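You operate a simulated robot arm through the tools that you are given. There is no shell and no other tool. Be economical: measure what you need, move in short steps, check, and stop when the job is done.

You are at the controls of a simulated two-armed robot. One attempt, no reset.

Task
Cover the pink clip tray, hold it while you lock its clip, and send it through the hatch.
Fine: its cover lies on the blue mat; shut the hatch, press send and wait out the wash.
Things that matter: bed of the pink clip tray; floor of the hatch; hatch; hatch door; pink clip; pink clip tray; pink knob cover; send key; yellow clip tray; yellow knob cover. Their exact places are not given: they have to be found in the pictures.

It is judged by the outcome, as a careful person would: the job done as asked, and still so three seconds after it is handed in. It fails if anything else is knocked over, pushed out of place, dropped, spilled or broken. Lids that push on must go on centred and level and be pressed home; caps that screw on are set level and turned clockwise until they are tight.

Robot
Two 6-joint arms with two-finger parallel grippers on one trunk, on a base that drives. Base frame: it is fixed to the floor where the robot stands at the start and does not move with it; the origin is under the middle of the robot, x ahead of it, y to its left, z up; the surface under the hand at the start is at about z = 0.8. Units: m, rad, N and s.
The left shoulder is at the start at [-0.077, 0.177, 0.832], the right one opposite. With the tool pointing down near the work surface each hand reaches from about 0.1 to 0.72 m from the robot's upright axis, wherever it stands, measured 20 degrees to its own side. Places, roughly: bed of the pink clip tray [0.5, 0.6, 0.8]; floor of the hatch [0.6, 2.4, 0.8]; hatch [0.7, 2.4, 0.7]; hatch door [0.4, 2.3, 1.1]; pink clip [0.5, 0.5, 0.8]; send key [0.4, 2.2, 1.3]; yellow clip tray [0.5, -1.75, 0.5]; yellow knob cover [0.5, -1.75, 0.5]. Payload 1.57 kg a hand.
The TCP of each hand is the grasp point between the finger pads, 0.03 m short of the fingertips. In the tool frame z runs along the fingers and y along their closing line. Largest opening 0.08 m; finger width 0.017, thickness 0.012; the body of the gripper, 0.04 by 0.082 m, starts 0.08 m behind the TCP.
Orientation is told as [roll, pitch, yaw] about the base's x, y, z axes, in that order, counted from this pose: with the fingers straight down and closing along the base's y, the tool's x points along the base's -x, its y along +y and its z along -z.

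Tools
- The arms move only by the tool move_arm. It takes "left_rows", "right_rows" or both (then of equal length, played together; a hand with none holds still); each is a list that holds one entry, the list of rows, each a list of 7 numbers: the shift along the tool's x, y, z in m, then the turn, a rotation vector about the tool's x, y, z in rad, then the opening in per cent of the stroke, from 0 (shut) to 100 (fully open). In form: [[[dx, dy, dz, rx, ry, rz, claw], ...]]. A call has 1 to 12 rows; each row shifts and turns the commanded pose from where the row before left it, along the tool's axes as they then stand. A row lasts 0.2 s, in which the tool goes at most 0.05 m and 0.15 rad; a call with a longer step from one row to the next is refused whole, and so is a gripper value outside its range. A pose out of reach is approached as far as the arm can. The call stops where the force on the tool passes 40 N (or 10 N more than at its start, if that is more) or the arm is blocked; 0.2 s more then pass. Each finger travels about 0.072 m/s and halts on what it meets, pressing with about 38 N; the grip force reading is that of the motor and also rises with nothing between the fingers. The clock runs only during rows and for 0.2 s after the last one: add rows that do not move to give the fingers time. The reply holds the time, the measured pose of the TCP, the force on the tool along the base axes, the opening and the grip force, in the units named above and with some noise, with the torque about the TCP (base axes, N m) and any sound that the robot's microphone picked up.
- Cameras (640 x 400 px; columns grow to the right, rows downward): "scene" is now at [0.0256, 0.0417, 1.5581]; the picture's right is [0.53, -0.85, 0.00], its down [-0.63, -0.40, -0.67] and it looks along [0.57, 0.36, -0.74] (base axes); focal length 288 px, centre (320, 200). "left" rides on the left gripper at [0.072, 0.007, -0.122] in its tool frame; the picture's right is [-0.09, 1.00, 0.00], its down [-0.84, -0.08, -0.54] and it looks along [-0.54, -0.05, 0.84] (tool axes); focal length 238 px, centre (320, 200). "right" rides on the right gripper at [0.072, -0.007, -0.122] in its tool frame; the picture's right is [0.09, 1.00, 0.00], its down [-0.84, 0.08, -0.54] and it looks along [-0.54, 0.05, 0.84] (tool axes); focal length 238 px, centre (320, 200).
- get_image(camera): a new picture of that camera. No time passes.
- move_column(by): slides the trunk up (or, below 0, down) by that many m; the arms and the scene camera ride with it, the base frame stays. It gives what a move gives, with no picture.
- base_move(legs): drives the robot by 1 to 6 legs, each [ahead, left, turn to the left] in m, m and rad, along the robot's own axes; the way and the turn of a leg run together, so that a leg with both is an arc; at most 1.5 m and 3.142 rad a leg. The arms and the cameras ride along, it lands a little off, and it stops where it bumps. It gives what a move gives.
- turn_head(pan, tilt): turns the head with the scene camera to pan (to the left, within 2.496 rad either way) and tilt (down, from -0.506 to 1.204), counted from straight ahead of the robot. It gives what a move gives.
- locate(camera, pixels): for up to 12 pixels [column, row] of the newest picture of that camera ("zoom" is the newest enlarged one), the place [x, y, z] in the base frame of the surface seen there, good to about 0.002 m. No time passes.
- inspect(camera, box): a new picture of the part [left, top, right, bottom] of that camera's present view, enlarged. No time passes.
- sign_off(): hands the job in; it is judged then, once.

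Work in short steps. Measure before you move; look again where a grasp or a placing could have gone wrong, and mend it. You have 80 turns and 62 pictures in all, those below and enlarged ones among them. Open the grippers and draw the arms clear of the work before you hand the job in, unless the task says otherwise; then end with one line.

The tools are called after "Request:" as a command line: name --argument value ..., lists and objects as JSON in quotes. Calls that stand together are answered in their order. move_arm: Moves the arms, as the interface text tells. Its arguments: {"type":"object","properties":{"left_rows":{"type":"array","items":{"type":"array","items":{"type":"array","items":{"type":"number"}}}},"right_rows":{"type":"array","items":{"type":"array","items":{"type":"array","items":{"type":"number"}}}}},"required":[]} The other tools are called the same way: move_column (by) slides the trunk up or down; base_move (legs) drives the base; turn_head (pan, tilt) turns the head that bears the scene camera; get_image (camera) takes a picture; locate (camera, pixels) gives the place of the surface under pixels of a picture; inspect (camera, box) takes an enlarged picture of a part of a camera's view; sign_off () hands the job in.

At the start:

```text
time_s: 0.0
left_tcp_pos: [0.3778, 0.4148, 1.1568]
left_tool_rot: [-0.001, 0.001, 0.0]
left_force: [-1.0, -1.1, -0.6]
left_torque: [0.02, 0.02, -0.01]
left_gripper_width: 0.0799
left_finger_force: 0.0
right_tcp_pos: [0.4122, 0.0318, 1.1767]
right_tool_rot: [-0.001, 0.0, -0.002]
right_force: [-0.4, 0.3, 0.9]
right_torque: [0.03, 0.0, 0.0]
right_gripper_width: 0.0802
right_finger_force: 0.1
trunk travel left (down, up): [-0.275, 0.053]
robot x, y, heading: [-0.0024, -0.0019, 0.001]
head pan, tilt: [0.564, 0.834]
```

scene: 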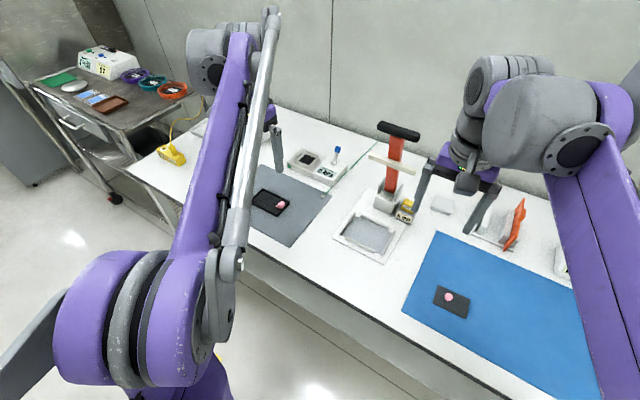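
right: 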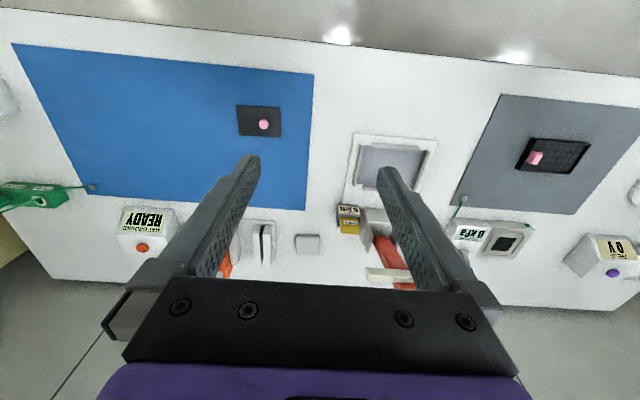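
left: 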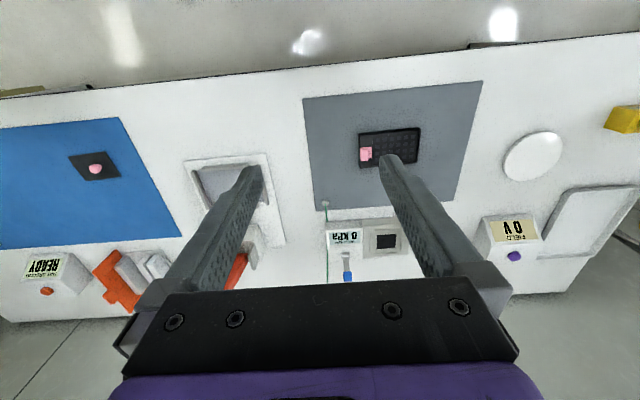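

The pink knob cover shows on the blue mat (right pic 262,124) and the clip tray on the grey mat (left pic 388,148). I take enlarged views of both.

Request:
inspect --camera "left" --box '[300, 100, 480, 212]'

Request:
inspect --camera "right" --box '[200, 80, 320, 155]'

Request:
locate --camera "right" --pixels '[[263, 124], [238, 106], [281, 107], [280, 136], [239, 135], [271, 150], [517, 168], [530, 137], [591, 144], [578, 174], [535, 157]]'

Request:
locate --camera "left" --pixels '[[365, 152], [360, 134], [419, 127], [362, 168], [416, 162], [395, 145], [405, 140], [440, 150]]'

```text
3.56 times, centred on (390, 156) of left
```

zoom: 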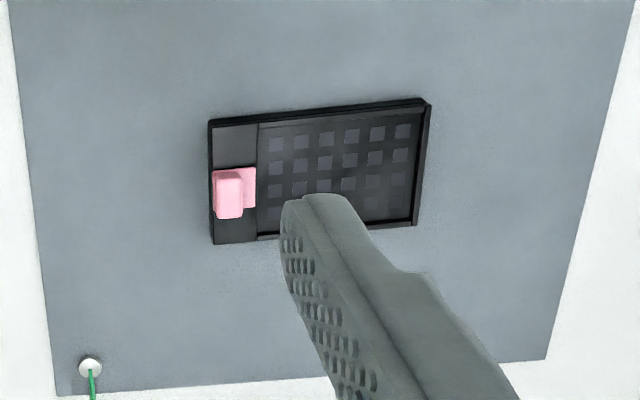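

```text
5.33 times, centred on (260, 118) of right
```

zoom: 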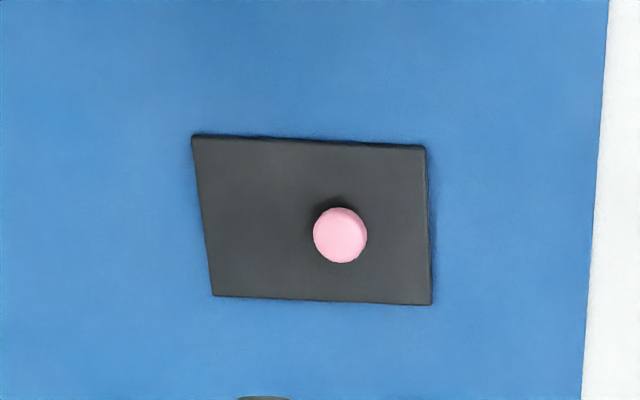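

```text
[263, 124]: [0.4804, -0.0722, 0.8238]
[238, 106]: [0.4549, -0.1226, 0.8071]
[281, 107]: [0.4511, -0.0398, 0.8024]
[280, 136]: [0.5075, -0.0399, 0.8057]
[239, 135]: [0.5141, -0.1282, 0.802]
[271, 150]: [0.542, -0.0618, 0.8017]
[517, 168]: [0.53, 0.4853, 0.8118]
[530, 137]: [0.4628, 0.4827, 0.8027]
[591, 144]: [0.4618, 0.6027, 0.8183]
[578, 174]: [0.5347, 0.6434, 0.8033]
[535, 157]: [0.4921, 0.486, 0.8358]
```

```text
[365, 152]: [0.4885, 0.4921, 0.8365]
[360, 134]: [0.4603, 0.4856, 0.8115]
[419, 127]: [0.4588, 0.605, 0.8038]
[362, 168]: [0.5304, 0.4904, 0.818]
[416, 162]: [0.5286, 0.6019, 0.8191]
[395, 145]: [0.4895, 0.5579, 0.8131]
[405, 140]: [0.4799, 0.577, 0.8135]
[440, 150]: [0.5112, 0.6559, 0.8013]
```

The cover lies about x 0.454–0.512, y −0.125..−0.04 with its knob at (0.480, −0.072); the tray spans x 0.46–0.53, y 0.486–0.605. I lower both hands to look closer, and turn the head toward the yellow tray, which may show how a clip locks.

Request:
move_arm --left_rows '[[[0, 0.017, 0.04, 0, 0, 0, 100], [0, 0.017, 0.04, 0, 0, 0, 100], [0, 0.017, 0.04, 0, 0, 0, 100], [0, 0.017, 0.04, 0, 0, 0, 100], [0, 0.017, 0.03, 0, 0, 0, 100]]]' --right_rows '[[[0, -0.022, 0.04, 0, 0, 0, 100], [0, -0.022, 0.04, 0, 0, 0, 100], [0, -0.022, 0.04, 0, 0, 0, 100], [0, -0.022, 0.04, 0, 0, 0, 100], [0, -0.022, 0.04, 0, 0, 0, 100]]]'

Request:
get_image --camera "left"

Request:
get_image --camera "right"

Request:
turn_head --pan -1.25 --tilt 0.5

Request:
get_image --camera "scene"

```text
time_s: 1.2
left_tcp_pos: [0.3791, 0.4993, 0.9668]
left_tool_rot: [0.0, 0.001, -0.001]
left_force: [0.0, -0.1, -0.2]
left_torque: [-0.01, -0.02, -0.01]
left_gripper_width: 0.0799
left_finger_force: 0.1
right_tcp_pos: [0.4115, -0.0772, 0.9734]
right_tool_rot: [-0.001, 0.0, 0.0]
right_force: [0.2, -0.3, 1.0]
right_torque: [0.04, -0.01, 0.02]
right_gripper_width: 0.0801
right_finger_force: 0.0
trunk travel left (down, up): [-0.275, 0.053]
robot x, y, heading: [-0.0017, -0.0037, -0.006]
head pan, tilt: [0.564, 0.834]
```

```text
56 pictures are left
```

left: 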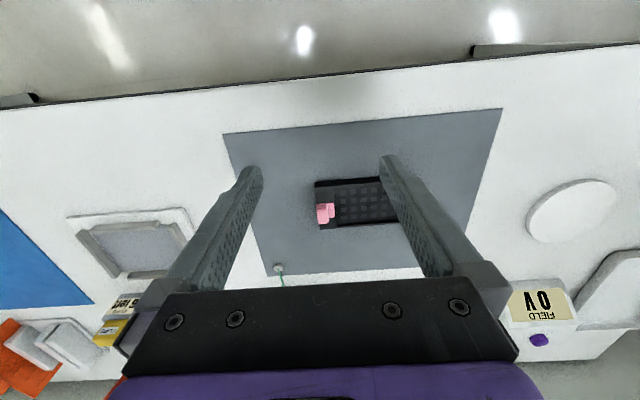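

```text
55 pictures are left
```

right: 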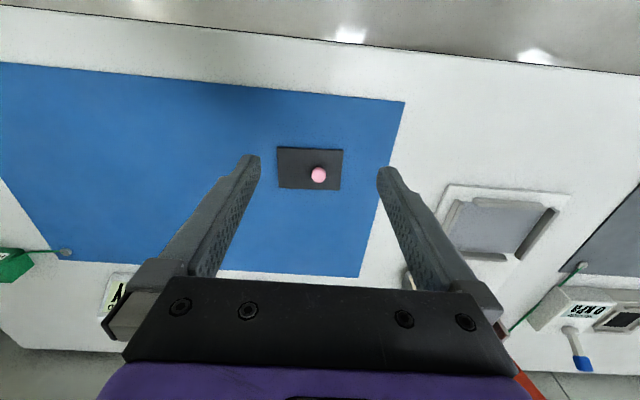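

```text
time_s: 3.0
left_tcp_pos: [0.3784, 0.4998, 0.9676]
left_tool_rot: [-0.001, 0.0, 0.002]
left_force: [0.3, 0.5, -0.8]
left_torque: [-0.04, -0.02, 0.03]
left_gripper_width: 0.0799
left_finger_force: 0.1
right_tcp_pos: [0.411, -0.0771, 0.975]
right_tool_rot: [0.001, 0.0, 0.0]
right_force: [0.8, -0.3, -0.3]
right_torque: [0.01, -0.03, 0.02]
right_gripper_width: 0.0802
right_finger_force: 0.2
trunk travel left (down, up): [-0.275, 0.053]
robot x, y, heading: [0.0003, 0.0007, -0.004]
head pan, tilt: [-1.25, 0.499]
```

```text
54 pictures are left
```

scene: 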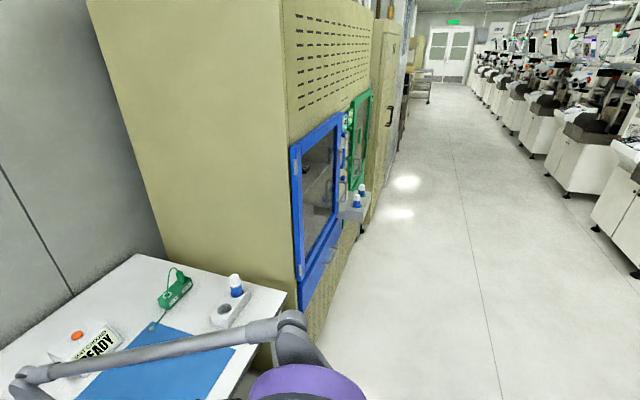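

The yellow tray seems to be inside the blue-framed cabinet. I zoom on it, the clip (left 326,212) and the cover (right 310,168).

Request:
inspect --camera "scene" --box '[285, 110, 365, 260]'

Request:
inspect --camera "right" --box '[262, 135, 358, 195]'

Request:
locate --camera "zoom" --pixels '[[105, 88], [533, 102], [525, 355], [117, 345], [373, 262], [300, 220], [430, 175]]'

Request:
inspect --camera "left" --box '[300, 165, 404, 235]'

Request:
locate --camera "zoom" --pixels '[[95, 105], [95, 385], [190, 100], [200, 370], [150, 270], [215, 260], [300, 200], [160, 200], [110, 330], [130, 295], [180, 250]]'

```text
2.67 times, centred on (325, 185) of scene
```

zoom: 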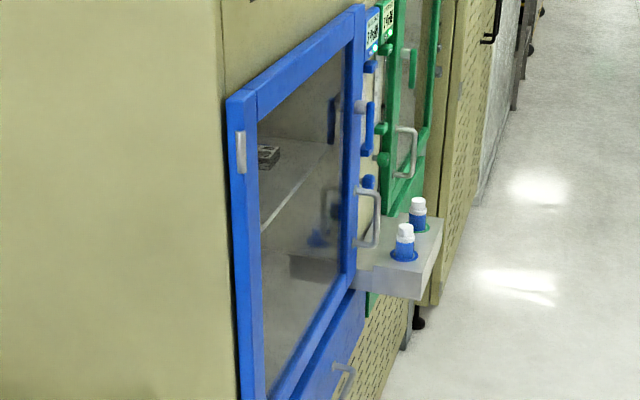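

```text
6.67 times, centred on (310, 165) of right
```

zoom: 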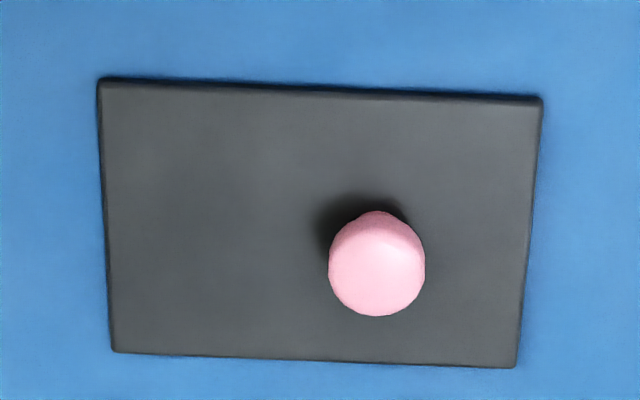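

```text
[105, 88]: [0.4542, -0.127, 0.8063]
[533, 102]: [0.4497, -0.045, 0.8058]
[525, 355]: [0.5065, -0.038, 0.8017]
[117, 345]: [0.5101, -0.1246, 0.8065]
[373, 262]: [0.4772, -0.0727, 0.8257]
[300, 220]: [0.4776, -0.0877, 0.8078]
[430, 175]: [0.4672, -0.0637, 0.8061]
```

```text
5.71 times, centred on (352, 200) of left
```

zoom: 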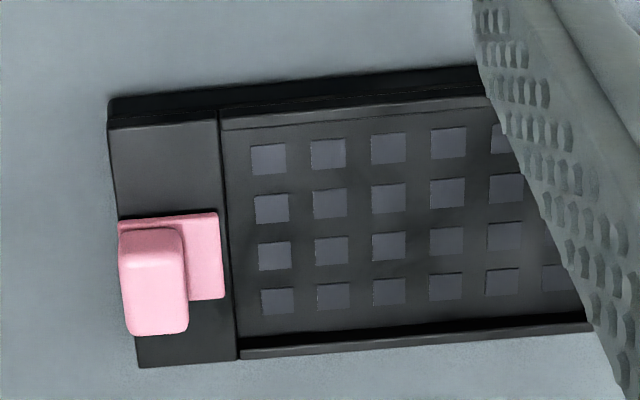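

```text
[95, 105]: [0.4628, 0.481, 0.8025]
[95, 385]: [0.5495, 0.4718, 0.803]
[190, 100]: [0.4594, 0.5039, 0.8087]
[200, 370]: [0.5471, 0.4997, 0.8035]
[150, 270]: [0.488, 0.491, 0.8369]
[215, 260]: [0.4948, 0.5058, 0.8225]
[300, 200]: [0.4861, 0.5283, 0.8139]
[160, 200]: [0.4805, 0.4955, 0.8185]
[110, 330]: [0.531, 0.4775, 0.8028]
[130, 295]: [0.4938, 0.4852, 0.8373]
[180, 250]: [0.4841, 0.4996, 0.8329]
```

The cover is ~85×56 mm, yawed ≈+0.045, with the knob centre near (0.4785, −0.072) and top z≈0.826. The clip is a slider with a tab that moves +y over the bed. I bring the right hand above the knob, half-open, and shift the left hand to see the whole tray.

Request:
move_arm --right_rows '[[[-0.0225, 0.0017, 0.025, 0, 0, 0.0, 50], [-0.0225, 0.0017, 0.025, 0, 0, 0.0, 50], [-0.0225, 0.0016, 0.025, 0, 0, 0.0, 50], [0, 0, 0.025, 0, 0, 0, 50], [0, 0, 0.015, 0, 0, 0, 50], [0, 0, 0, 0, 0, 0, 50]]]' --left_rows '[[[0, 0.0225, 0, 0, 0, 0, 100], [0, 0.0225, 0, 0, 0, 0, 100], [0, 0, 0, 0, 0, 0, 100], [0, 0, 0, 0, 0, 0, 100], [0, 0, 0, 0, 0, 0, 100], [0, 0, 0, 0, 0, 0, 100]]]'

Request:
inspect --camera "right" --box '[200, 100, 440, 250]'

Request:
inspect --camera "left" --box '[256, 160, 384, 240]'

```text
time_s: 4.4
left_tcp_pos: [0.3798, 0.545, 0.9664]
left_tool_rot: [0.0, 0.0, 0.002]
left_force: [0.6, 0.1, 0.0]
left_torque: [0.0, 0.0, -0.01]
left_gripper_width: 0.08
left_finger_force: 0.1
right_tcp_pos: [0.4798, -0.073, 0.86]
right_tool_rot: [0.0, 0.001, 0.001]
right_force: [-0.4, -0.1, -0.5]
right_torque: [-0.02, 0.0, 0.01]
right_gripper_width: 0.0402
right_finger_force: 0.0
trunk travel left (down, up): [-0.275, 0.053]
robot x, y, heading: [-0.0004, -0.005, -0.001]
head pan, tilt: [-1.25, 0.499]
```

```text
2.67 times, centred on (320, 175) of right
```

zoom: 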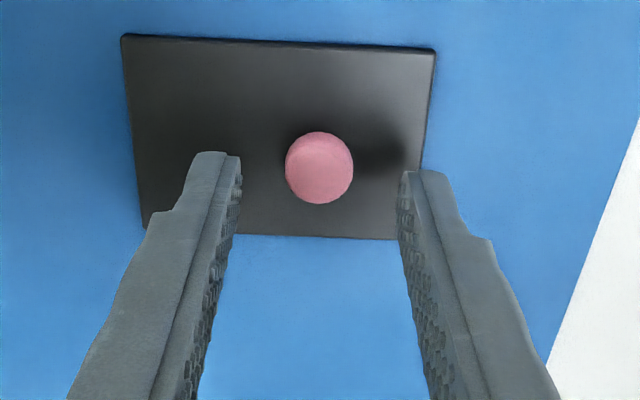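

```text
5.00 times, centred on (320, 200) of left
```

zoom: 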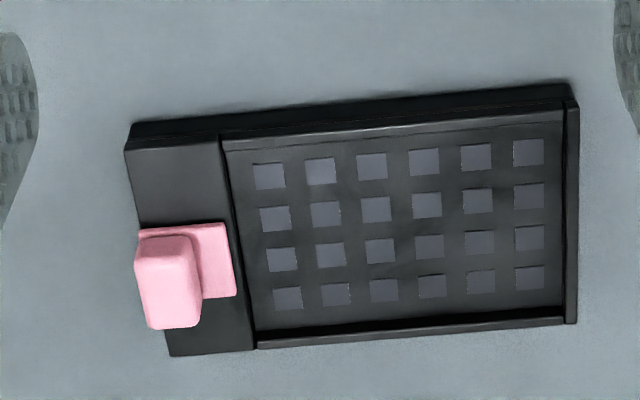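

The knob sits between the fingers. I locate tray and bed corners in the newest zoom.

Request:
locate --camera "zoom" --pixels '[[130, 152], [172, 350], [573, 318], [574, 112], [218, 148], [248, 340], [250, 170], [550, 150], [555, 290], [275, 312], [165, 255], [168, 310]]'

Request:
locate --camera "left" --pixels '[[330, 215], [430, 215], [325, 178], [325, 190], [433, 200], [430, 190]]'

```text
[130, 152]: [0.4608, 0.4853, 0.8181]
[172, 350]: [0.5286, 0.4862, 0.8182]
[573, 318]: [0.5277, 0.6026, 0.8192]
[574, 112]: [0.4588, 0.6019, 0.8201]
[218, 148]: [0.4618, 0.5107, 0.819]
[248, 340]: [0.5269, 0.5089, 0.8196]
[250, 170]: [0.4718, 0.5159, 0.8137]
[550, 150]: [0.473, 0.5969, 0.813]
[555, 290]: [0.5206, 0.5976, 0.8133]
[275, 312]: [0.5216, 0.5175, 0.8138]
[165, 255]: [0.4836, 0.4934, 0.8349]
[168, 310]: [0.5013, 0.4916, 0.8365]
```

```text
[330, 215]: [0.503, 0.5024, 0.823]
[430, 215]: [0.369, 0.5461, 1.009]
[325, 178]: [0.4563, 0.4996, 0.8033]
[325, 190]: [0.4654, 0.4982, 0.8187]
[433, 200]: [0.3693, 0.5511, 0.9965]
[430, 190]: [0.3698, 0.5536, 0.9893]
```

Tray yaw ≈0, bed centre ≈(0.494, 0.5555). Now I measure the cover's corners from the closer right view.

Request:
inspect --camera "right" --box '[240, 105, 368, 195]'

Request:
locate --camera "right" --pixels '[[247, 115], [362, 119], [357, 187], [254, 182], [300, 114], [246, 130], [360, 140], [300, 184], [320, 162]]'

```text
4.44 times, centred on (304, 150) of right
```

zoom: 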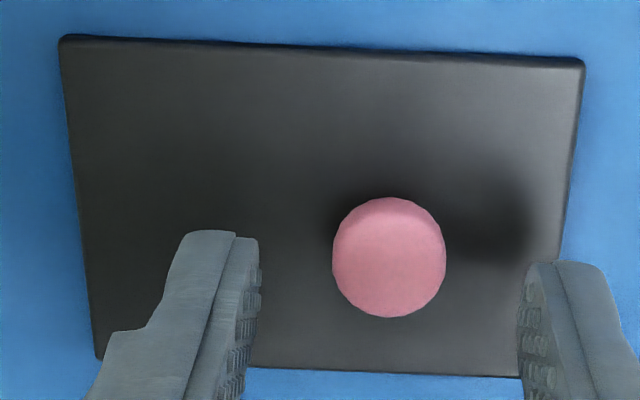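

```text
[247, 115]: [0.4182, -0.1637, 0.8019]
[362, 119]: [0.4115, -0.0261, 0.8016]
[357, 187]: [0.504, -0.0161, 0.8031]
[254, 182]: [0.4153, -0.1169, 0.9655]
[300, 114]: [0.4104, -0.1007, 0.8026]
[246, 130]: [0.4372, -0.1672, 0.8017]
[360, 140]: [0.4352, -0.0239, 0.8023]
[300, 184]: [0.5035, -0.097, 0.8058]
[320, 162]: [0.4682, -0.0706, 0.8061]
```

Request:
locate --camera "zoom" --pixels '[[68, 44], [577, 66], [518, 368], [103, 350], [320, 53], [85, 200], [565, 180], [400, 366], [389, 262], [389, 310], [389, 205]]'

```text
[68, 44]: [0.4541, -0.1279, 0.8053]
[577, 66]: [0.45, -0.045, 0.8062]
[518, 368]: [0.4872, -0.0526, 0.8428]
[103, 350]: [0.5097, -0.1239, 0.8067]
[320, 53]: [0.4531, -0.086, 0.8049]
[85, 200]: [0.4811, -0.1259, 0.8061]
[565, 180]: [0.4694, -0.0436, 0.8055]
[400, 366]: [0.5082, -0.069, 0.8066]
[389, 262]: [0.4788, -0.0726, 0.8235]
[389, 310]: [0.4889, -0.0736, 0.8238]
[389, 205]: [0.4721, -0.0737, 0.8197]
```

The cover's yaw ≈+0.05, knob at (0.479, −0.073). I align the tool, lower to z≈0.840 and close on the knob, then lift.

Request:
move_arm --right_rows '[[[0, 0, 0.01, 0, 0, -0.05, 50], [0, 0, 0.01, 0, 0, 0, 50], [0, 0, 0, 0, 0, 0, 0], [0, 0, 0, 0, 0, 0, 0], [0, 0, 0, 0, 0, 0, 0], [0, 0, -0.02, 0, 0, 0, 0], [0, 0, -0.03, 0, 0, 0, 0], [0, 0, -0.03, 0, 0, 0, 0], [0, 0, 0, 0, 0, 0, 0]]]'

Request:
inspect --camera "right" --box '[200, 100, 440, 250]'

```text
time_s: 6.4
left_tcp_pos: [0.3782, 0.544, 0.9672]
left_tool_rot: [0.0, 0.001, 0.001]
left_force: [-0.3, 1.4, -0.4]
left_torque: [0.05, -0.01, 0.0]
left_gripper_width: 0.0798
left_finger_force: 0.1
right_tcp_pos: [0.4798, -0.0734, 0.9198]
right_tool_rot: [0.0, 0.0, 0.051]
right_force: [0.5, -0.1, -0.5]
right_torque: [0.0, 0.0, -0.04]
right_gripper_width: 0.0171
right_finger_force: 31.7
trunk travel left (down, up): [-0.275, 0.053]
robot x, y, heading: [-0.0013, -0.0, 0.001]
head pan, tilt: [-1.25, 0.499]
```

```text
2.67 times, centred on (320, 175) of right
```

zoom: 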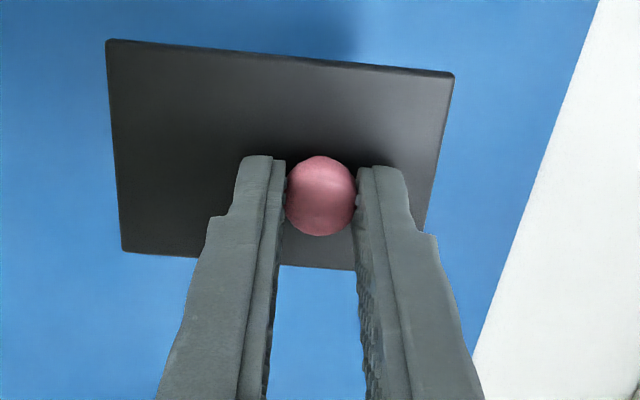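

The knob is held (width 17 mm). I check the cover's level from its corners.

Request:
locate --camera "zoom" --pixels '[[114, 48], [446, 82], [128, 244], [350, 262], [300, 265], [422, 220], [200, 200]]'

```text
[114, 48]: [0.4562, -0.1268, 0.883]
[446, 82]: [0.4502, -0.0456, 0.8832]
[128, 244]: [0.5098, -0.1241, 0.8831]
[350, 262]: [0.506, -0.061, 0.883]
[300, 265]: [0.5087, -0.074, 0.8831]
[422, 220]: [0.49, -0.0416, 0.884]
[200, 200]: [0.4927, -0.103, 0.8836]
```

The cover is level (z 0.883 at all corners). Before driving left I check what stands between, with the scene camera.

Request:
turn_head --pan 0.5 --tilt 0.75

Request:
get_image --camera "scene"

Request:
turn_head --pan 1.45 --tilt 0.3

Request:
get_image --camera "scene"

```text
time_s: 8.2
left_tcp_pos: [0.3794, 0.5444, 0.9681]
left_tool_rot: [0.0, 0.0, -0.002]
left_force: [-0.1, 0.6, 0.2]
left_torque: [-0.03, -0.01, 0.0]
left_gripper_width: 0.08
left_finger_force: 0.1
right_tcp_pos: [0.48, -0.0739, 0.9202]
right_tool_rot: [0.0, -0.001, 0.051]
right_force: [-0.1, 0.6, -0.1]
right_torque: [0.02, -0.02, -0.01]
right_gripper_width: 0.017
right_finger_force: 31.9
trunk travel left (down, up): [-0.275, 0.053]
robot x, y, heading: [0.0017, -0.0028, -0.002]
head pan, tilt: [0.499, 0.75]
```

```text
46 pictures are left
```

scene: 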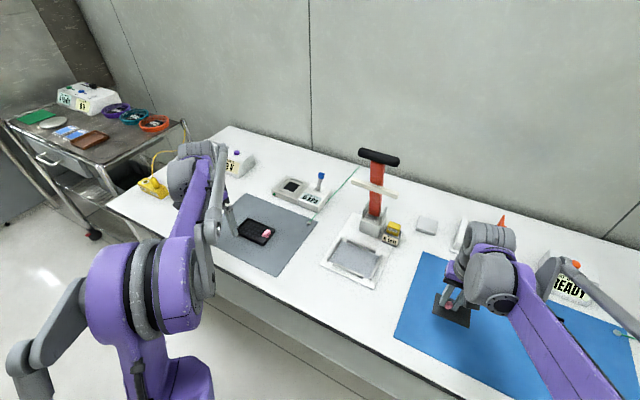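

```text
time_s: 9.4
left_tcp_pos: [0.3795, 0.5439, 0.9678]
left_tool_rot: [0.002, -0.001, 0.0]
left_force: [-0.3, 0.3, 0.6]
left_torque: [0.02, -0.02, 0.03]
left_gripper_width: 0.08
left_finger_force: 0.1
right_tcp_pos: [0.4805, -0.073, 0.9185]
right_tool_rot: [0.0, 0.0, 0.05]
right_force: [-1.0, -1.1, -0.7]
right_torque: [-0.01, -0.01, 0.01]
right_gripper_width: 0.017
right_finger_force: 32.0
trunk travel left (down, up): [-0.275, 0.053]
robot x, y, heading: [0.0039, -0.0001, -0.001]
head pan, tilt: [1.45, 0.3]
```

```text
45 pictures are left
```

scene: 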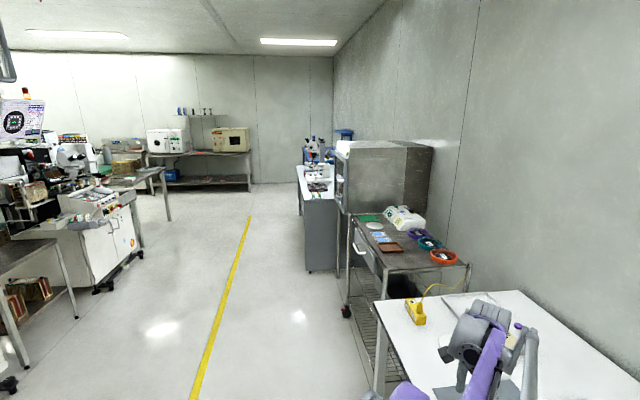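

The hatch is the steel cabinet beyond the cart. I raise the right hand over the bench items, then drive 0.5 m left.

Request:
move_arm --right_rows '[[[0.01, 0, -0.04, 0, 0, 0, 0], [0.01, 0, -0.04, 0, 0, 0, 0], [0.01, 0, -0.04, 0, 0, 0, 0]]]' --left_rows '[[[0.01, 0, -0.03, 0, 0, 0, 100], [0.01, 0, -0.03, 0, 0, 0, 100], [0.01, 0, -0.03, 0, 0, 0, 100]]]'

Request:
base_move --legs '[[0, 0.5, 0]]'

Request:
turn_head --pan 0.0 --tilt 0.9

Request:
get_image --camera "scene"

```text
time_s: 10.2
left_tcp_pos: [0.3483, 0.5444, 1.0579]
left_tool_rot: [0.0, 0.0, 0.0]
left_force: [0.9, -0.2, 0.1]
left_torque: [0.02, 0.0, 0.03]
left_gripper_width: 0.0801
left_finger_force: 0.0
right_tcp_pos: [0.4497, -0.0758, 1.0382]
right_tool_rot: [-0.001, -0.001, 0.052]
right_force: [0.0, -0.2, -0.7]
right_torque: [0.02, -0.01, 0.04]
right_gripper_width: 0.017
right_finger_force: 31.9
trunk travel left (down, up): [-0.275, 0.053]
robot x, y, heading: [-0.0001, -0.0034, -0.001]
head pan, tilt: [1.45, 0.3]
```

```text
time_s: 15.1
left_tcp_pos: [0.3517, 1.0397, 1.0565]
left_tool_rot: [0.0, 0.0, -0.003]
left_force: [0.2, -1.0, 0.0]
left_torque: [0.01, 0.0, 0.01]
left_gripper_width: 0.0802
left_finger_force: 0.2
right_tcp_pos: [0.4509, 0.4217, 1.039]
right_tool_rot: [0.0, -0.001, 0.048]
right_force: [-0.3, 0.3, -0.1]
right_torque: [-0.03, 0.04, -0.01]
right_gripper_width: 0.0174
right_finger_force: 32.1
trunk travel left (down, up): [-0.275, 0.053]
robot x, y, heading: [-0.0008, 0.4983, -0.004]
head pan, tilt: [1.45, 0.3]
```

```text
time_s: 16.6
left_tcp_pos: [0.3526, 1.0405, 1.0557]
left_tool_rot: [0.0, 0.001, -0.002]
left_force: [-1.1, -0.2, 0.2]
left_torque: [0.03, -0.03, 0.0]
left_gripper_width: 0.08
left_finger_force: 0.0
right_tcp_pos: [0.4512, 0.4203, 1.0392]
right_tool_rot: [-0.001, 0.0, 0.047]
right_force: [-0.2, -0.4, -0.1]
right_torque: [0.02, 0.02, 0.02]
right_gripper_width: 0.0171
right_finger_force: 32.4
trunk travel left (down, up): [-0.275, 0.053]
robot x, y, heading: [0.0036, 0.4984, -0.006]
head pan, tilt: [0.0, 0.901]
```

```text
44 pictures are left
```

scene: 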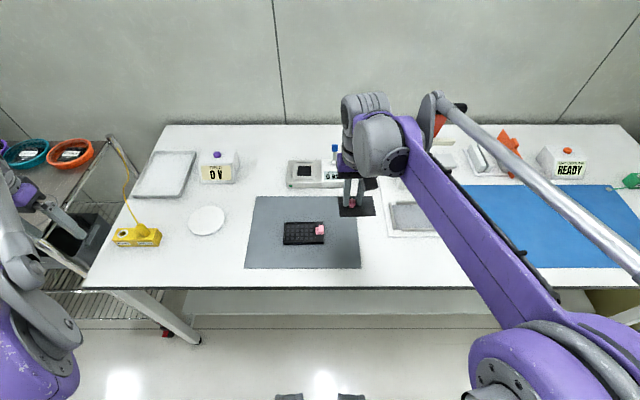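

Now I carry the cover to just above the bed (knob target ≈(0.4935, 0.5675)), squaring its yaw, and stop ~45 mm above it to check.

Request:
move_arm --right_rows '[[[0, 0, 0, 0, 0, 0.048, 0], [-0.0085, 0.0294, 0.01, 0, 0, 0, 0], [-0.0085, 0.0294, 0.02, 0, 0, 0, 0], [-0.0085, 0.0294, 0.03, 0, 0, 0, 0], [-0.0085, 0.0294, 0.04, 0, 0, 0, 0], [-0.0085, 0.0294, 0.039, 0, 0, 0, 0], [0, 0, 0, 0, 0, 0, 0]]]'

Request:
inspect --camera "right" --box '[216, 100, 424, 230]'

Request:
inspect --camera "scene" --box '[240, 180, 400, 280]'

```text
refused: row 5 steps farther than a row can; nothing moved
```

```text
3.08 times, centred on (320, 165) of right
```

zoom: 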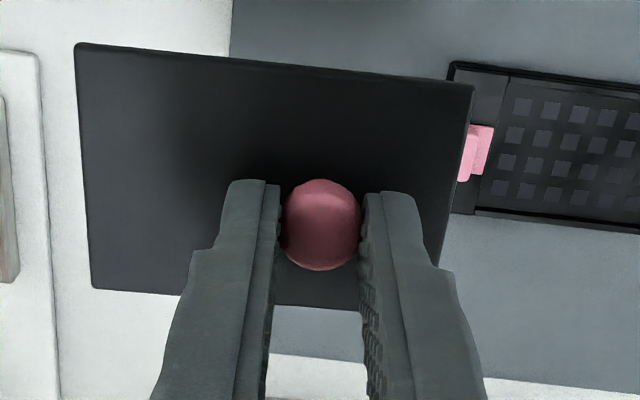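

```text
4.00 times, centred on (320, 230) of scene
```

zoom: 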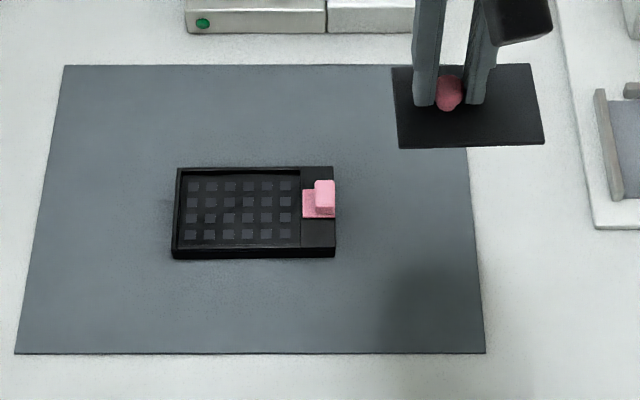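

The move was refused for step length. I cross-check tray/cover places from the scene zoom, then redo with smaller rows.

Request:
locate --camera "zoom" --pixels '[[178, 170], [333, 168], [334, 246], [174, 246], [300, 180], [303, 235], [188, 185], [186, 235], [395, 72], [530, 67], [540, 142], [402, 146]]'

Request:
move_arm --right_rows '[[[0, 0, 0, 0, 0, 0.048, 0], [-0.007, 0.0245, 0.01, 0, 0, 0, 0], [-0.007, 0.0245, 0.02, 0, 0, 0, 0], [-0.007, 0.0245, 0.03, 0, 0, 0, 0], [-0.007, 0.0245, 0.03, 0, 0, 0, 0], [-0.007, 0.0245, 0.03, 0, 0, 0, 0], [-0.007, 0.0245, 0.019, 0, 0, 0, 0], [0, 0, 0, 0, 0, 0, 0]]]'

Request:
inspect --camera "right" --box '[216, 100, 424, 230]'

Request:
inspect --camera "scene" --box '[264, 195, 360, 255]'

```text
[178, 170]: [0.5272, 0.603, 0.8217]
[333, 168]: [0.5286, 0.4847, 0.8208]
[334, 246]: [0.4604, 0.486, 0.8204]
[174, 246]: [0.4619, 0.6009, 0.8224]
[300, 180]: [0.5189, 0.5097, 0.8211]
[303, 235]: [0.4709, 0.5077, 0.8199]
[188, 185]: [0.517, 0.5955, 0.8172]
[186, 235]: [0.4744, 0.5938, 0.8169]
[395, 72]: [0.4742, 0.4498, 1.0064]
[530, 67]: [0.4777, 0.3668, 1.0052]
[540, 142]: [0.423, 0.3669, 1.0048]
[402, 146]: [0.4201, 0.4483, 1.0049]
```

```text
time_s: 18.4
left_tcp_pos: [0.3515, 1.0412, 1.0571]
left_tool_rot: [-0.002, -0.002, -0.001]
left_force: [1.0, 0.4, -0.1]
left_torque: [0.01, 0.0, 0.01]
left_gripper_width: 0.0801
left_finger_force: 0.0
right_tcp_pos: [0.4935, 0.569, 0.8998]
right_tool_rot: [-0.001, 0.002, 0.0]
right_force: [0.0, 0.0, 1.1]
right_torque: [0.02, 0.0, 0.02]
right_gripper_width: 0.0169
right_finger_force: 31.7
trunk travel left (down, up): [-0.275, 0.053]
robot x, y, heading: [-0.0015, 0.499, -0.005]
head pan, tilt: [0.0, 0.901]
```

```text
3.08 times, centred on (320, 165) of right
```

zoom: 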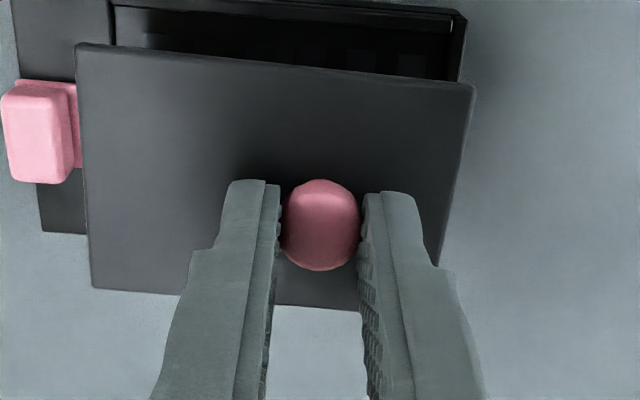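

```text
6.67 times, centred on (312, 225) of scene
```

zoom: 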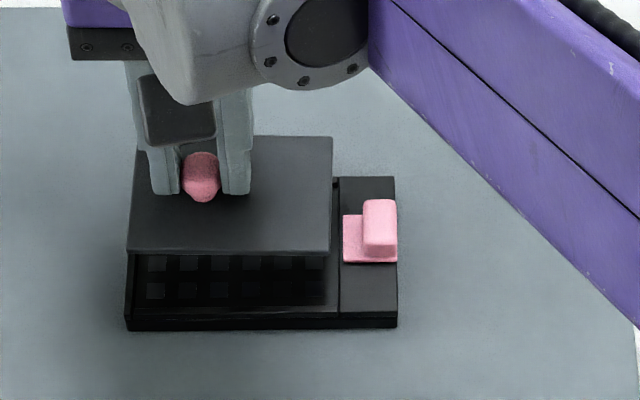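

I measure cover edges against tray edges in this scene zoom.

Request:
locate --camera "zoom" --pixels '[[137, 140], [328, 141], [327, 245], [131, 245], [270, 140], [300, 245], [328, 200], [133, 200], [393, 181], [394, 310], [130, 316], [338, 300]]'

```text
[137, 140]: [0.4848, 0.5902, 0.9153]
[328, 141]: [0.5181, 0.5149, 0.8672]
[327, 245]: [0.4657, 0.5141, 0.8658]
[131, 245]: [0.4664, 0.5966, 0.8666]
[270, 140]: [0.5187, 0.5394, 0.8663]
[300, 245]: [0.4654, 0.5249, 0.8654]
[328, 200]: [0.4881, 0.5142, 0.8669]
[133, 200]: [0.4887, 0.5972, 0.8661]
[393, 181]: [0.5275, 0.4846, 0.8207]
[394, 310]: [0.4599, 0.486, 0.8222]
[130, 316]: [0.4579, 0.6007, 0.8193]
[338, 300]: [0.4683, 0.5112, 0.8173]
```

Cover centre ≈(0.492, 0.5557) vs bed centre ≈(0.494, 0.555). I shift +2 mm in x, −0.7 mm in y and lower to a few mm above the rim.

Request:
move_arm --right_rows '[[[-0.002, -0.0007, 0.01, 0, 0, -0.004, 0], [0, 0, 0.012, 0, 0, 0, 0], [0, 0, 0.01, 0, 0, 0, 0], [0, 0, 0, 0, 0, 0, 0]]]'

Request:
inspect --camera "scene" --box '[272, 200, 352, 250]'

Request:
inspect --camera "right" --box '[216, 100, 424, 230]'

```text
time_s: 19.4
left_tcp_pos: [0.3513, 1.0404, 1.0562]
left_tool_rot: [0.001, -0.001, -0.001]
left_force: [-0.8, -0.5, -0.9]
left_torque: [0.03, -0.01, 0.03]
left_gripper_width: 0.0799
left_finger_force: 0.1
right_tcp_pos: [0.4962, 0.5664, 0.8672]
right_tool_rot: [-0.001, -0.001, 0.005]
right_force: [-0.2, -0.2, 0.1]
right_torque: [-0.01, 0.0, -0.04]
right_gripper_width: 0.0168
right_finger_force: 32.6
trunk travel left (down, up): [-0.275, 0.053]
robot x, y, heading: [0.0001, 0.4976, -0.003]
head pan, tilt: [0.0, 0.901]
```

```text
8.00 times, centred on (312, 225) of scene
```

zoom: 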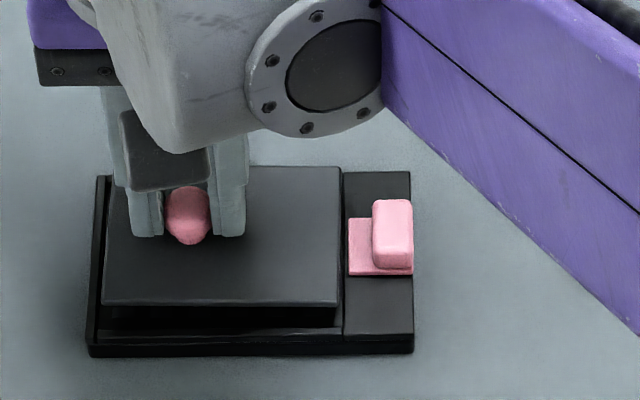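

```text
3.08 times, centred on (320, 165) of right
```

zoom: 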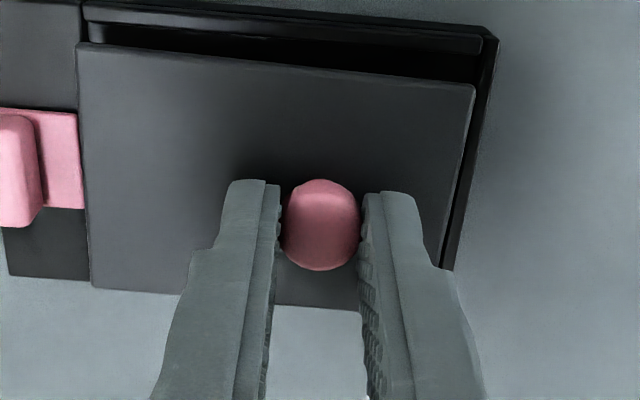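

Request:
locate --camera "zoom" --pixels '[[83, 120], [465, 120], [150, 52], [440, 84], [95, 280], [340, 302], [486, 60], [486, 90], [494, 60], [300, 22], [82, 20], [70, 230]]'

Request:
locate --camera "zoom" --pixels '[[200, 291], [76, 220], [60, 272], [10, 270], [480, 40], [490, 40], [120, 10], [477, 130]]'

```text
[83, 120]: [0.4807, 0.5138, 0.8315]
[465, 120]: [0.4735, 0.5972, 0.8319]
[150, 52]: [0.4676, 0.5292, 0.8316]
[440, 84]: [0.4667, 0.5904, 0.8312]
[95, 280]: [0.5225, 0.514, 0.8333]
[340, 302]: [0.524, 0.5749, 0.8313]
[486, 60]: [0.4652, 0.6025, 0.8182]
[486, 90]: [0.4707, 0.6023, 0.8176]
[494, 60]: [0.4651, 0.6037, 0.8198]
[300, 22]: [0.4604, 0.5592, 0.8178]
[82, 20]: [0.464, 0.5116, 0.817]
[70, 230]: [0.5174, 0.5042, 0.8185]
```

```text
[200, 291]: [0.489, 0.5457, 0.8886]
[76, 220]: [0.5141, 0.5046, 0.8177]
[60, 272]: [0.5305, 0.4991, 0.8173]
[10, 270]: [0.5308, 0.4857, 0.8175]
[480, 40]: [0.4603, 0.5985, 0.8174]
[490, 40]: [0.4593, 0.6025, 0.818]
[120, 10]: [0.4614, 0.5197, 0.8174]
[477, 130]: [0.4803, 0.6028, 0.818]
```

In the right view the cover (centre ≈0.4955, 0.5555) lines up with the bed (≈0.495, 0.5555). I lower slowly by ~11 mm, watching force.

Request:
move_arm --right_rows '[[[0.0004, 0, 0.003, 0, 0, 0, 0], [0, 0, 0.003, 0, 0, 0, 0], [0, 0, 0.003, 0, 0, 0, 0], [0, 0, 0.002, 0, 0, 0, 0], [0, 0, 0, 0, 0, 0, 0]]]'

Request:
inspect --camera "right" --box '[216, 100, 424, 230]'

Request:
locate --camera "zoom" --pixels '[[90, 120], [460, 120], [150, 54], [440, 86], [97, 275], [340, 300], [486, 60], [300, 22]]'

```text
time_s: 20.6
left_tcp_pos: [0.3521, 1.0404, 1.0572]
left_tool_rot: [-0.002, -0.001, -0.002]
left_force: [0.2, -0.1, -0.7]
left_torque: [0.01, -0.02, 0.0]
left_gripper_width: 0.08
left_finger_force: 0.1
right_tcp_pos: [0.4949, 0.567, 0.8568]
right_tool_rot: [0.0, -0.001, 0.004]
right_force: [1.0, 0.0, 0.0]
right_torque: [0.0, -0.02, -0.02]
right_gripper_width: 0.017
right_finger_force: 31.5
trunk travel left (down, up): [-0.275, 0.053]
robot x, y, heading: [-0.0029, 0.4955, -0.003]
head pan, tilt: [0.0, 0.901]
```

```text
3.08 times, centred on (320, 165) of right
```

zoom: 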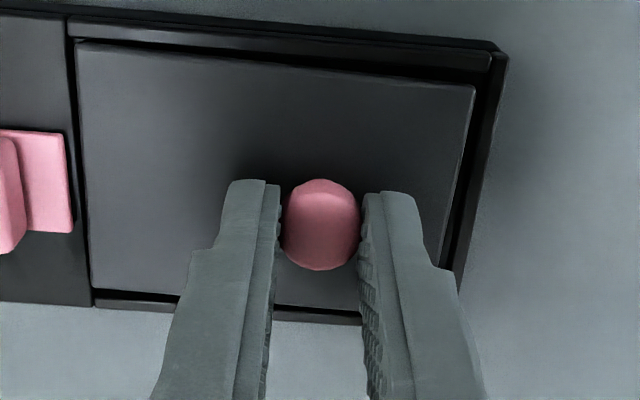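

```text
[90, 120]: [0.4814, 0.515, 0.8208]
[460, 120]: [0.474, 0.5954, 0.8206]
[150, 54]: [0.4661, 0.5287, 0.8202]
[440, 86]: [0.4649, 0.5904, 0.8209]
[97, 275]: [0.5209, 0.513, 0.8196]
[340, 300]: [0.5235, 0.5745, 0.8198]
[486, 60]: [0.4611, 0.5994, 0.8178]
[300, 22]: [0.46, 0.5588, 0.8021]
```

It is inside the walls with even gaps and no force. I press down the last ~2 mm until the force rises.

Request:
move_arm --right_rows '[[[0, 0, 0.0015, 0, 0, 0, 0], [0, 0, 0.0015, 0, 0, 0, 0], [0, 0, 0.0015, 0, 0, 0, 0], [0, 0, 0.001, 0, 0, 0, 0], [0, 0, 0, 0, 0, 0, 0]]]'

```text
time_s: 21.9
left_tcp_pos: [0.3518, 1.0404, 1.0572]
left_tool_rot: [0.0, -0.001, -0.004]
left_force: [0.1, -0.1, 0.7]
left_torque: [0.02, 0.01, 0.01]
left_gripper_width: 0.0801
left_finger_force: 0.2
right_tcp_pos: [0.496, 0.5676, 0.8536]
right_tool_rot: [-0.001, -0.003, 0.002]
right_force: [5.0, 2.0, 27.3]
right_torque: [-0.15, -0.11, 0.0]
right_gripper_width: 0.0168
right_finger_force: 32.1
trunk travel left (down, up): [-0.275, 0.053]
robot x, y, heading: [-0.0007, 0.4954, 0.004]
head pan, tilt: [0.0, 0.901]
```

Seated with 27 N. I open, rise clear and look.

Request:
move_arm --right_rows '[[[0, 0, -0.0025, 0, 0, 0, 0], [0, 0, 0, 0, 0, 0, 45], [0, 0, 0, 0, 0, 0, 45], [0, 0, -0.03, 0, 0, 0, 45], [0, 0, -0.04, 0, 0, 0, 45], [0.02, -0.02, -0.03, 0, 0, 0, 45]]]'

Request:
inspect --camera "right" --box '[216, 120, 424, 250]'

Request:
inspect --camera "scene" --box '[272, 200, 352, 250]'

```text
time_s: 23.2
left_tcp_pos: [0.3501, 1.0398, 1.0589]
left_tool_rot: [-0.002, -0.002, 0.0]
left_force: [-0.1, 0.0, 0.9]
left_torque: [-0.01, -0.02, 0.02]
left_gripper_width: 0.0804
left_finger_force: 0.2
right_tcp_pos: [0.4737, 0.5461, 0.9527]
right_tool_rot: [-0.001, -0.001, 0.003]
right_force: [-0.8, 0.2, 0.2]
right_torque: [0.03, -0.01, -0.02]
right_gripper_width: 0.0361
right_finger_force: 0.0
trunk travel left (down, up): [-0.275, 0.053]
robot x, y, heading: [0.0015, 0.4965, -0.005]
head pan, tilt: [0.0, 0.901]
```

```text
3.08 times, centred on (320, 185) of right
```

zoom: 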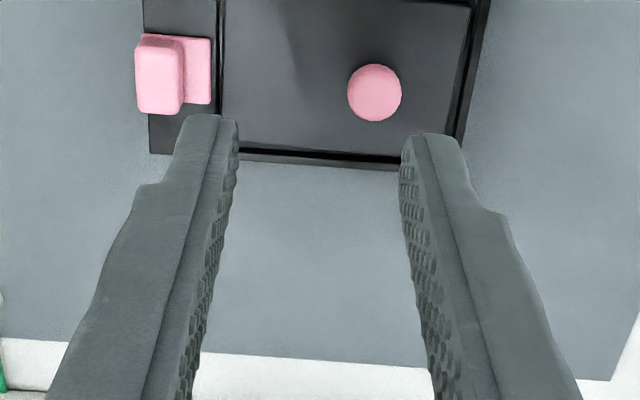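

```text
8.00 times, centred on (312, 225) of scene
```

zoom: 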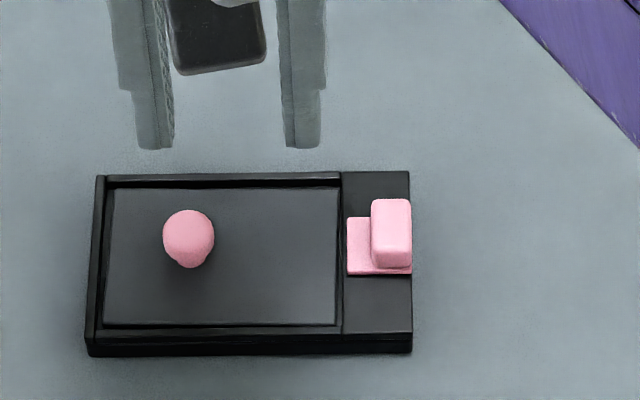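

The cover sits level inside the bed. Now I turn the left hand −90° (fingers to close along x) for holding the tray, and draw the right hand toward −y.

Request:
move_arm --left_rows '[[[0, 0, 0, 0, 0, 0.1428, 100], [0, 0, 0, 0, 0, 0.1428, 100], [0, 0, 0, 0, 0, 0.1428, 100], [0, 0, 0, 0, 0, 0.1428, 100], [0, 0, 0, 0, 0, 0.1428, 100], [0, 0, 0, 0, 0, 0.1428, 100], [0, 0, 0, 0, 0, 0.1428, 100], [0, 0, 0, 0, 0, 0.1428, 100], [0, 0, 0, 0, 0, 0.1428, 100], [0, 0, 0, 0, 0, 0.1428, 100], [0, 0, 0, 0, 0, 0.1428, 100], [0, 0, 0, 0, 0, 0, 100]]]' --right_rows '[[[0, -0.035, -0.02, 0, 0, 0, 0], [0, -0.035, 0, 0, 0, 0, 0], [0, -0.035, 0, 0, 0, 0, 0], [0, -0.035, 0, 0, 0, 0, 0], [0, 0, 0, 0, 0, 0, 0], [0, 0, 0, 0, 0, 0, 0], [0, 0, 0, 0, 0, 0, 0], [0, 0, 0, 0, 0, 0, 0], [0, 0, 0, 0, 0, 0, 0], [0, 0, 0, 0, 0, 0, 0], [0, 0, 0, 0, 0, 0, 0], [0, 0, 0, 0, 0, 0, 0]]]'

```text
time_s: 25.9
left_tcp_pos: [0.3512, 1.0411, 1.0562]
left_tool_rot: [0.0, -0.001, -1.574]
left_force: [0.3, 0.1, 0.2]
left_torque: [0.0, 0.0, -0.01]
left_gripper_width: 0.08
left_finger_force: 0.0
right_tcp_pos: [0.4747, 0.4072, 0.9743]
right_tool_rot: [-0.001, 0.0, 0.004]
right_force: [-0.2, -0.3, -1.0]
right_torque: [0.02, 0.01, 0.02]
right_gripper_width: 0.0
right_finger_force: 21.3
trunk travel left (down, up): [-0.275, 0.053]
robot x, y, heading: [-0.0008, 0.4962, -0.004]
head pan, tilt: [0.0, 0.901]
```

Left is turned. I move it above the tray at (0.4945, 0.568, 0.95).

Request:
move_arm --left_rows '[[[-0.0394, 0.0119, 0.0, 0, 0, 0, 100], [-0.0394, 0.0119, 0.0, 0, 0, 0, 100], [-0.0394, 0.0119, 0.0, 0, 0, 0, 100], [-0.0394, 0.0119, 0.0, 0, 0, 0, 100], [-0.0394, 0.0119, 0.0, 0, 0, 0, 100], [-0.0394, 0.0119, 0.01, 0, 0, 0, 100], [-0.0394, 0.0119, 0.016, 0, 0, 0, 100], [-0.0394, 0.0119, 0.016, 0, 0, 0, 100], [-0.0394, 0.0119, 0.016, 0, 0, 0, 100], [-0.0394, 0.0119, 0.016, 0, 0, 0, 100], [-0.0394, 0.0119, 0.016, 0, 0, 0, 100], [-0.0394, 0.0119, 0.016, 0, 0, 0, 100]]]'

Request:
inspect --camera "left" --box '[200, 80, 440, 230]'

Request:
get_image --camera "scene"

```text
time_s: 28.4
left_tcp_pos: [0.4949, 0.5649, 0.9514]
left_tool_rot: [0.001, 0.001, -1.572]
left_force: [0.1, -0.6, 0.3]
left_torque: [0.02, 0.01, -0.01]
left_gripper_width: 0.08
left_finger_force: 0.1
right_tcp_pos: [0.4767, 0.4077, 0.9733]
right_tool_rot: [-0.001, 0.0, 0.003]
right_force: [-0.2, -0.3, 0.3]
right_torque: [0.02, 0.02, 0.02]
right_gripper_width: 0.0002
right_finger_force: 21.5
trunk travel left (down, up): [-0.275, 0.053]
robot x, y, heading: [0.0031, 0.4988, -0.001]
head pan, tilt: [0.0, 0.901]
```

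```text
2.67 times, centred on (320, 155) of left
```

zoom: 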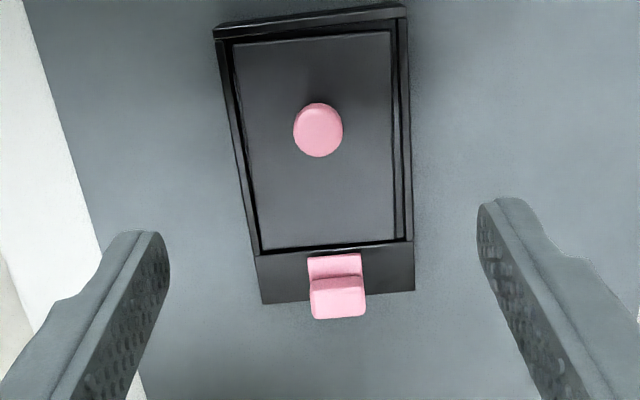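

```text
33 pictures are left
```

scene: 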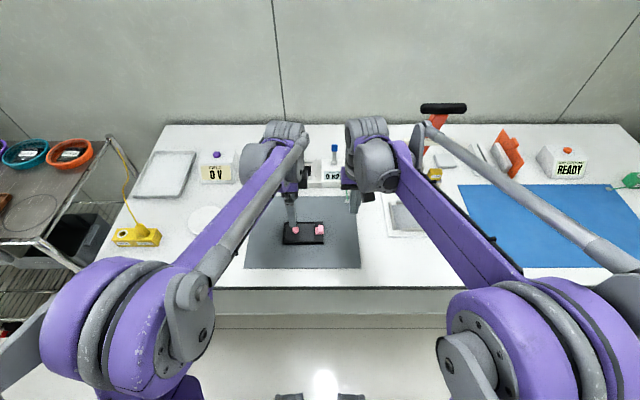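

I check the tray's edges in the left zoom for the grip's centring before descending.

Request:
locate --camera "zoom" --pixels '[[262, 298], [412, 288], [218, 36], [403, 10], [240, 200], [408, 200], [336, 285], [338, 312], [335, 262], [312, 300], [362, 300], [327, 130]]'

```text
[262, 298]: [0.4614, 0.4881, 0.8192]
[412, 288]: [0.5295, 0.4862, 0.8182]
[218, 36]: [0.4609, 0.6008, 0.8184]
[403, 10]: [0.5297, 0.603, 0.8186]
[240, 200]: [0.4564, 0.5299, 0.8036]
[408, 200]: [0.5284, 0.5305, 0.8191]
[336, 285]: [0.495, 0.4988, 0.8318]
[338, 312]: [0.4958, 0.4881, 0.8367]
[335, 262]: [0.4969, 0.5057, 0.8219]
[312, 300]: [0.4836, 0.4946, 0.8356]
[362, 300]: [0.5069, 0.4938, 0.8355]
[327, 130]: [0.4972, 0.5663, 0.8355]
```

Tray centre x ≈0.495, matching the hand. I descend at y≈0.582 and close on the tray's sides.

Request:
move_arm --left_rows '[[[0.006, 0, 0.03, 0, 0, 0, 100], [0.006, 0, 0.03, 0, 0, 0, 100], [0.005, 0, 0.03, 0, 0, 0, 100], [0, 0, 0.017, 0, 0, 0, 100], [0, 0, 0.01, 0, 0, 0, 100], [0, 0, 0, 0, 0, 0, 70], [0, 0, 0, 0, 0, 0, 50], [0, 0, 0, 0, 0, 0, 50]]]'

```text
time_s: 30.2
left_tcp_pos: [0.4934, 0.5828, 0.8355]
left_tool_rot: [0.0, 0.0, -1.573]
left_force: [1.0, -0.2, -0.2]
left_torque: [-0.03, -0.1, 0.06]
left_gripper_width: 0.0716
left_finger_force: 38.4
right_tcp_pos: [0.4754, 0.4085, 0.9728]
right_tool_rot: [-0.001, 0.0, 0.004]
right_force: [0.0, -0.8, 0.1]
right_torque: [-0.01, -0.05, -0.01]
right_gripper_width: 0.0001
right_finger_force: 21.4
trunk travel left (down, up): [-0.275, 0.053]
robot x, y, heading: [-0.0002, 0.4964, -0.002]
head pan, tilt: [0.0, 0.901]
```

The tray is held (38 N). I tilt the closed right hand (wrist leaning −y) and bring its tip just behind the clip tab at y≈0.475.

Request:
move_arm --right_rows '[[[0, 0, 0, -0.1167, 0, 0, 0], [0, 0, 0, -0.1167, 0, 0, 0], [0, 0, 0, -0.1166, 0, 0, 0], [-0.005, 0, 0.03, 0, 0, 0, 0], [-0.005, 0, 0.03, 0, 0, 0, 0], [-0.005, 0, 0.03, 0, 0, 0, 0], [-0.005, 0, 0.029, 0, 0, 0, 0], [0, 0, 0.009, 0, 0, 0, 0], [0, 0, 0, 0, 0, 0, 0]]]'

Request:
inspect --camera "scene" --box '[256, 180, 384, 260]'

Request:
inspect --camera "right" --box '[220, 90, 476, 250]'

```text
time_s: 32.2
left_tcp_pos: [0.4924, 0.584, 0.8361]
left_tool_rot: [0.002, -0.001, -1.573]
left_force: [-0.2, 0.1, 0.1]
left_torque: [0.07, 0.02, 0.02]
left_gripper_width: 0.0717
left_finger_force: 38.0
right_tcp_pos: [0.4953, 0.452, 0.8534]
right_tool_rot: [0.352, 0.0, 0.002]
right_force: [-0.3, -0.6, 0.5]
right_torque: [-0.01, 0.01, 0.01]
right_gripper_width: 0.0
right_finger_force: 21.0
trunk travel left (down, up): [-0.275, 0.053]
robot x, y, heading: [0.0036, 0.4952, 0.001]
head pan, tilt: [0.0, 0.901]
```

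```text
5.00 times, centred on (320, 220) of scene
```

zoom: 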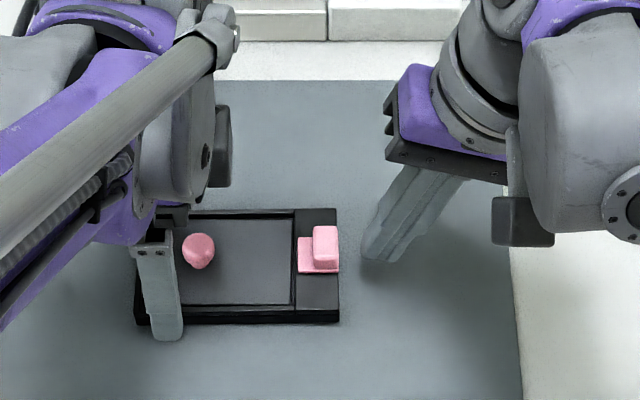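

```text
2.50 times, centred on (348, 170) of right
```

zoom: 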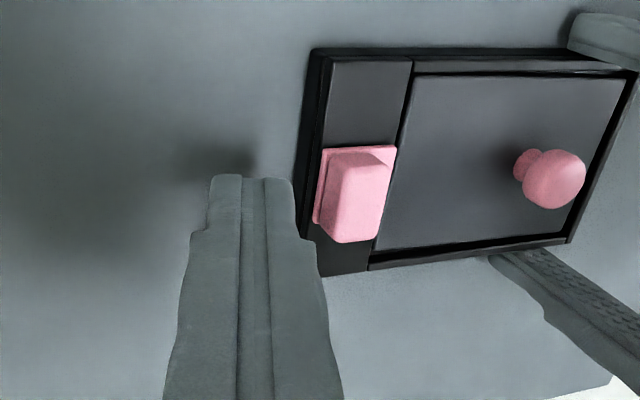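

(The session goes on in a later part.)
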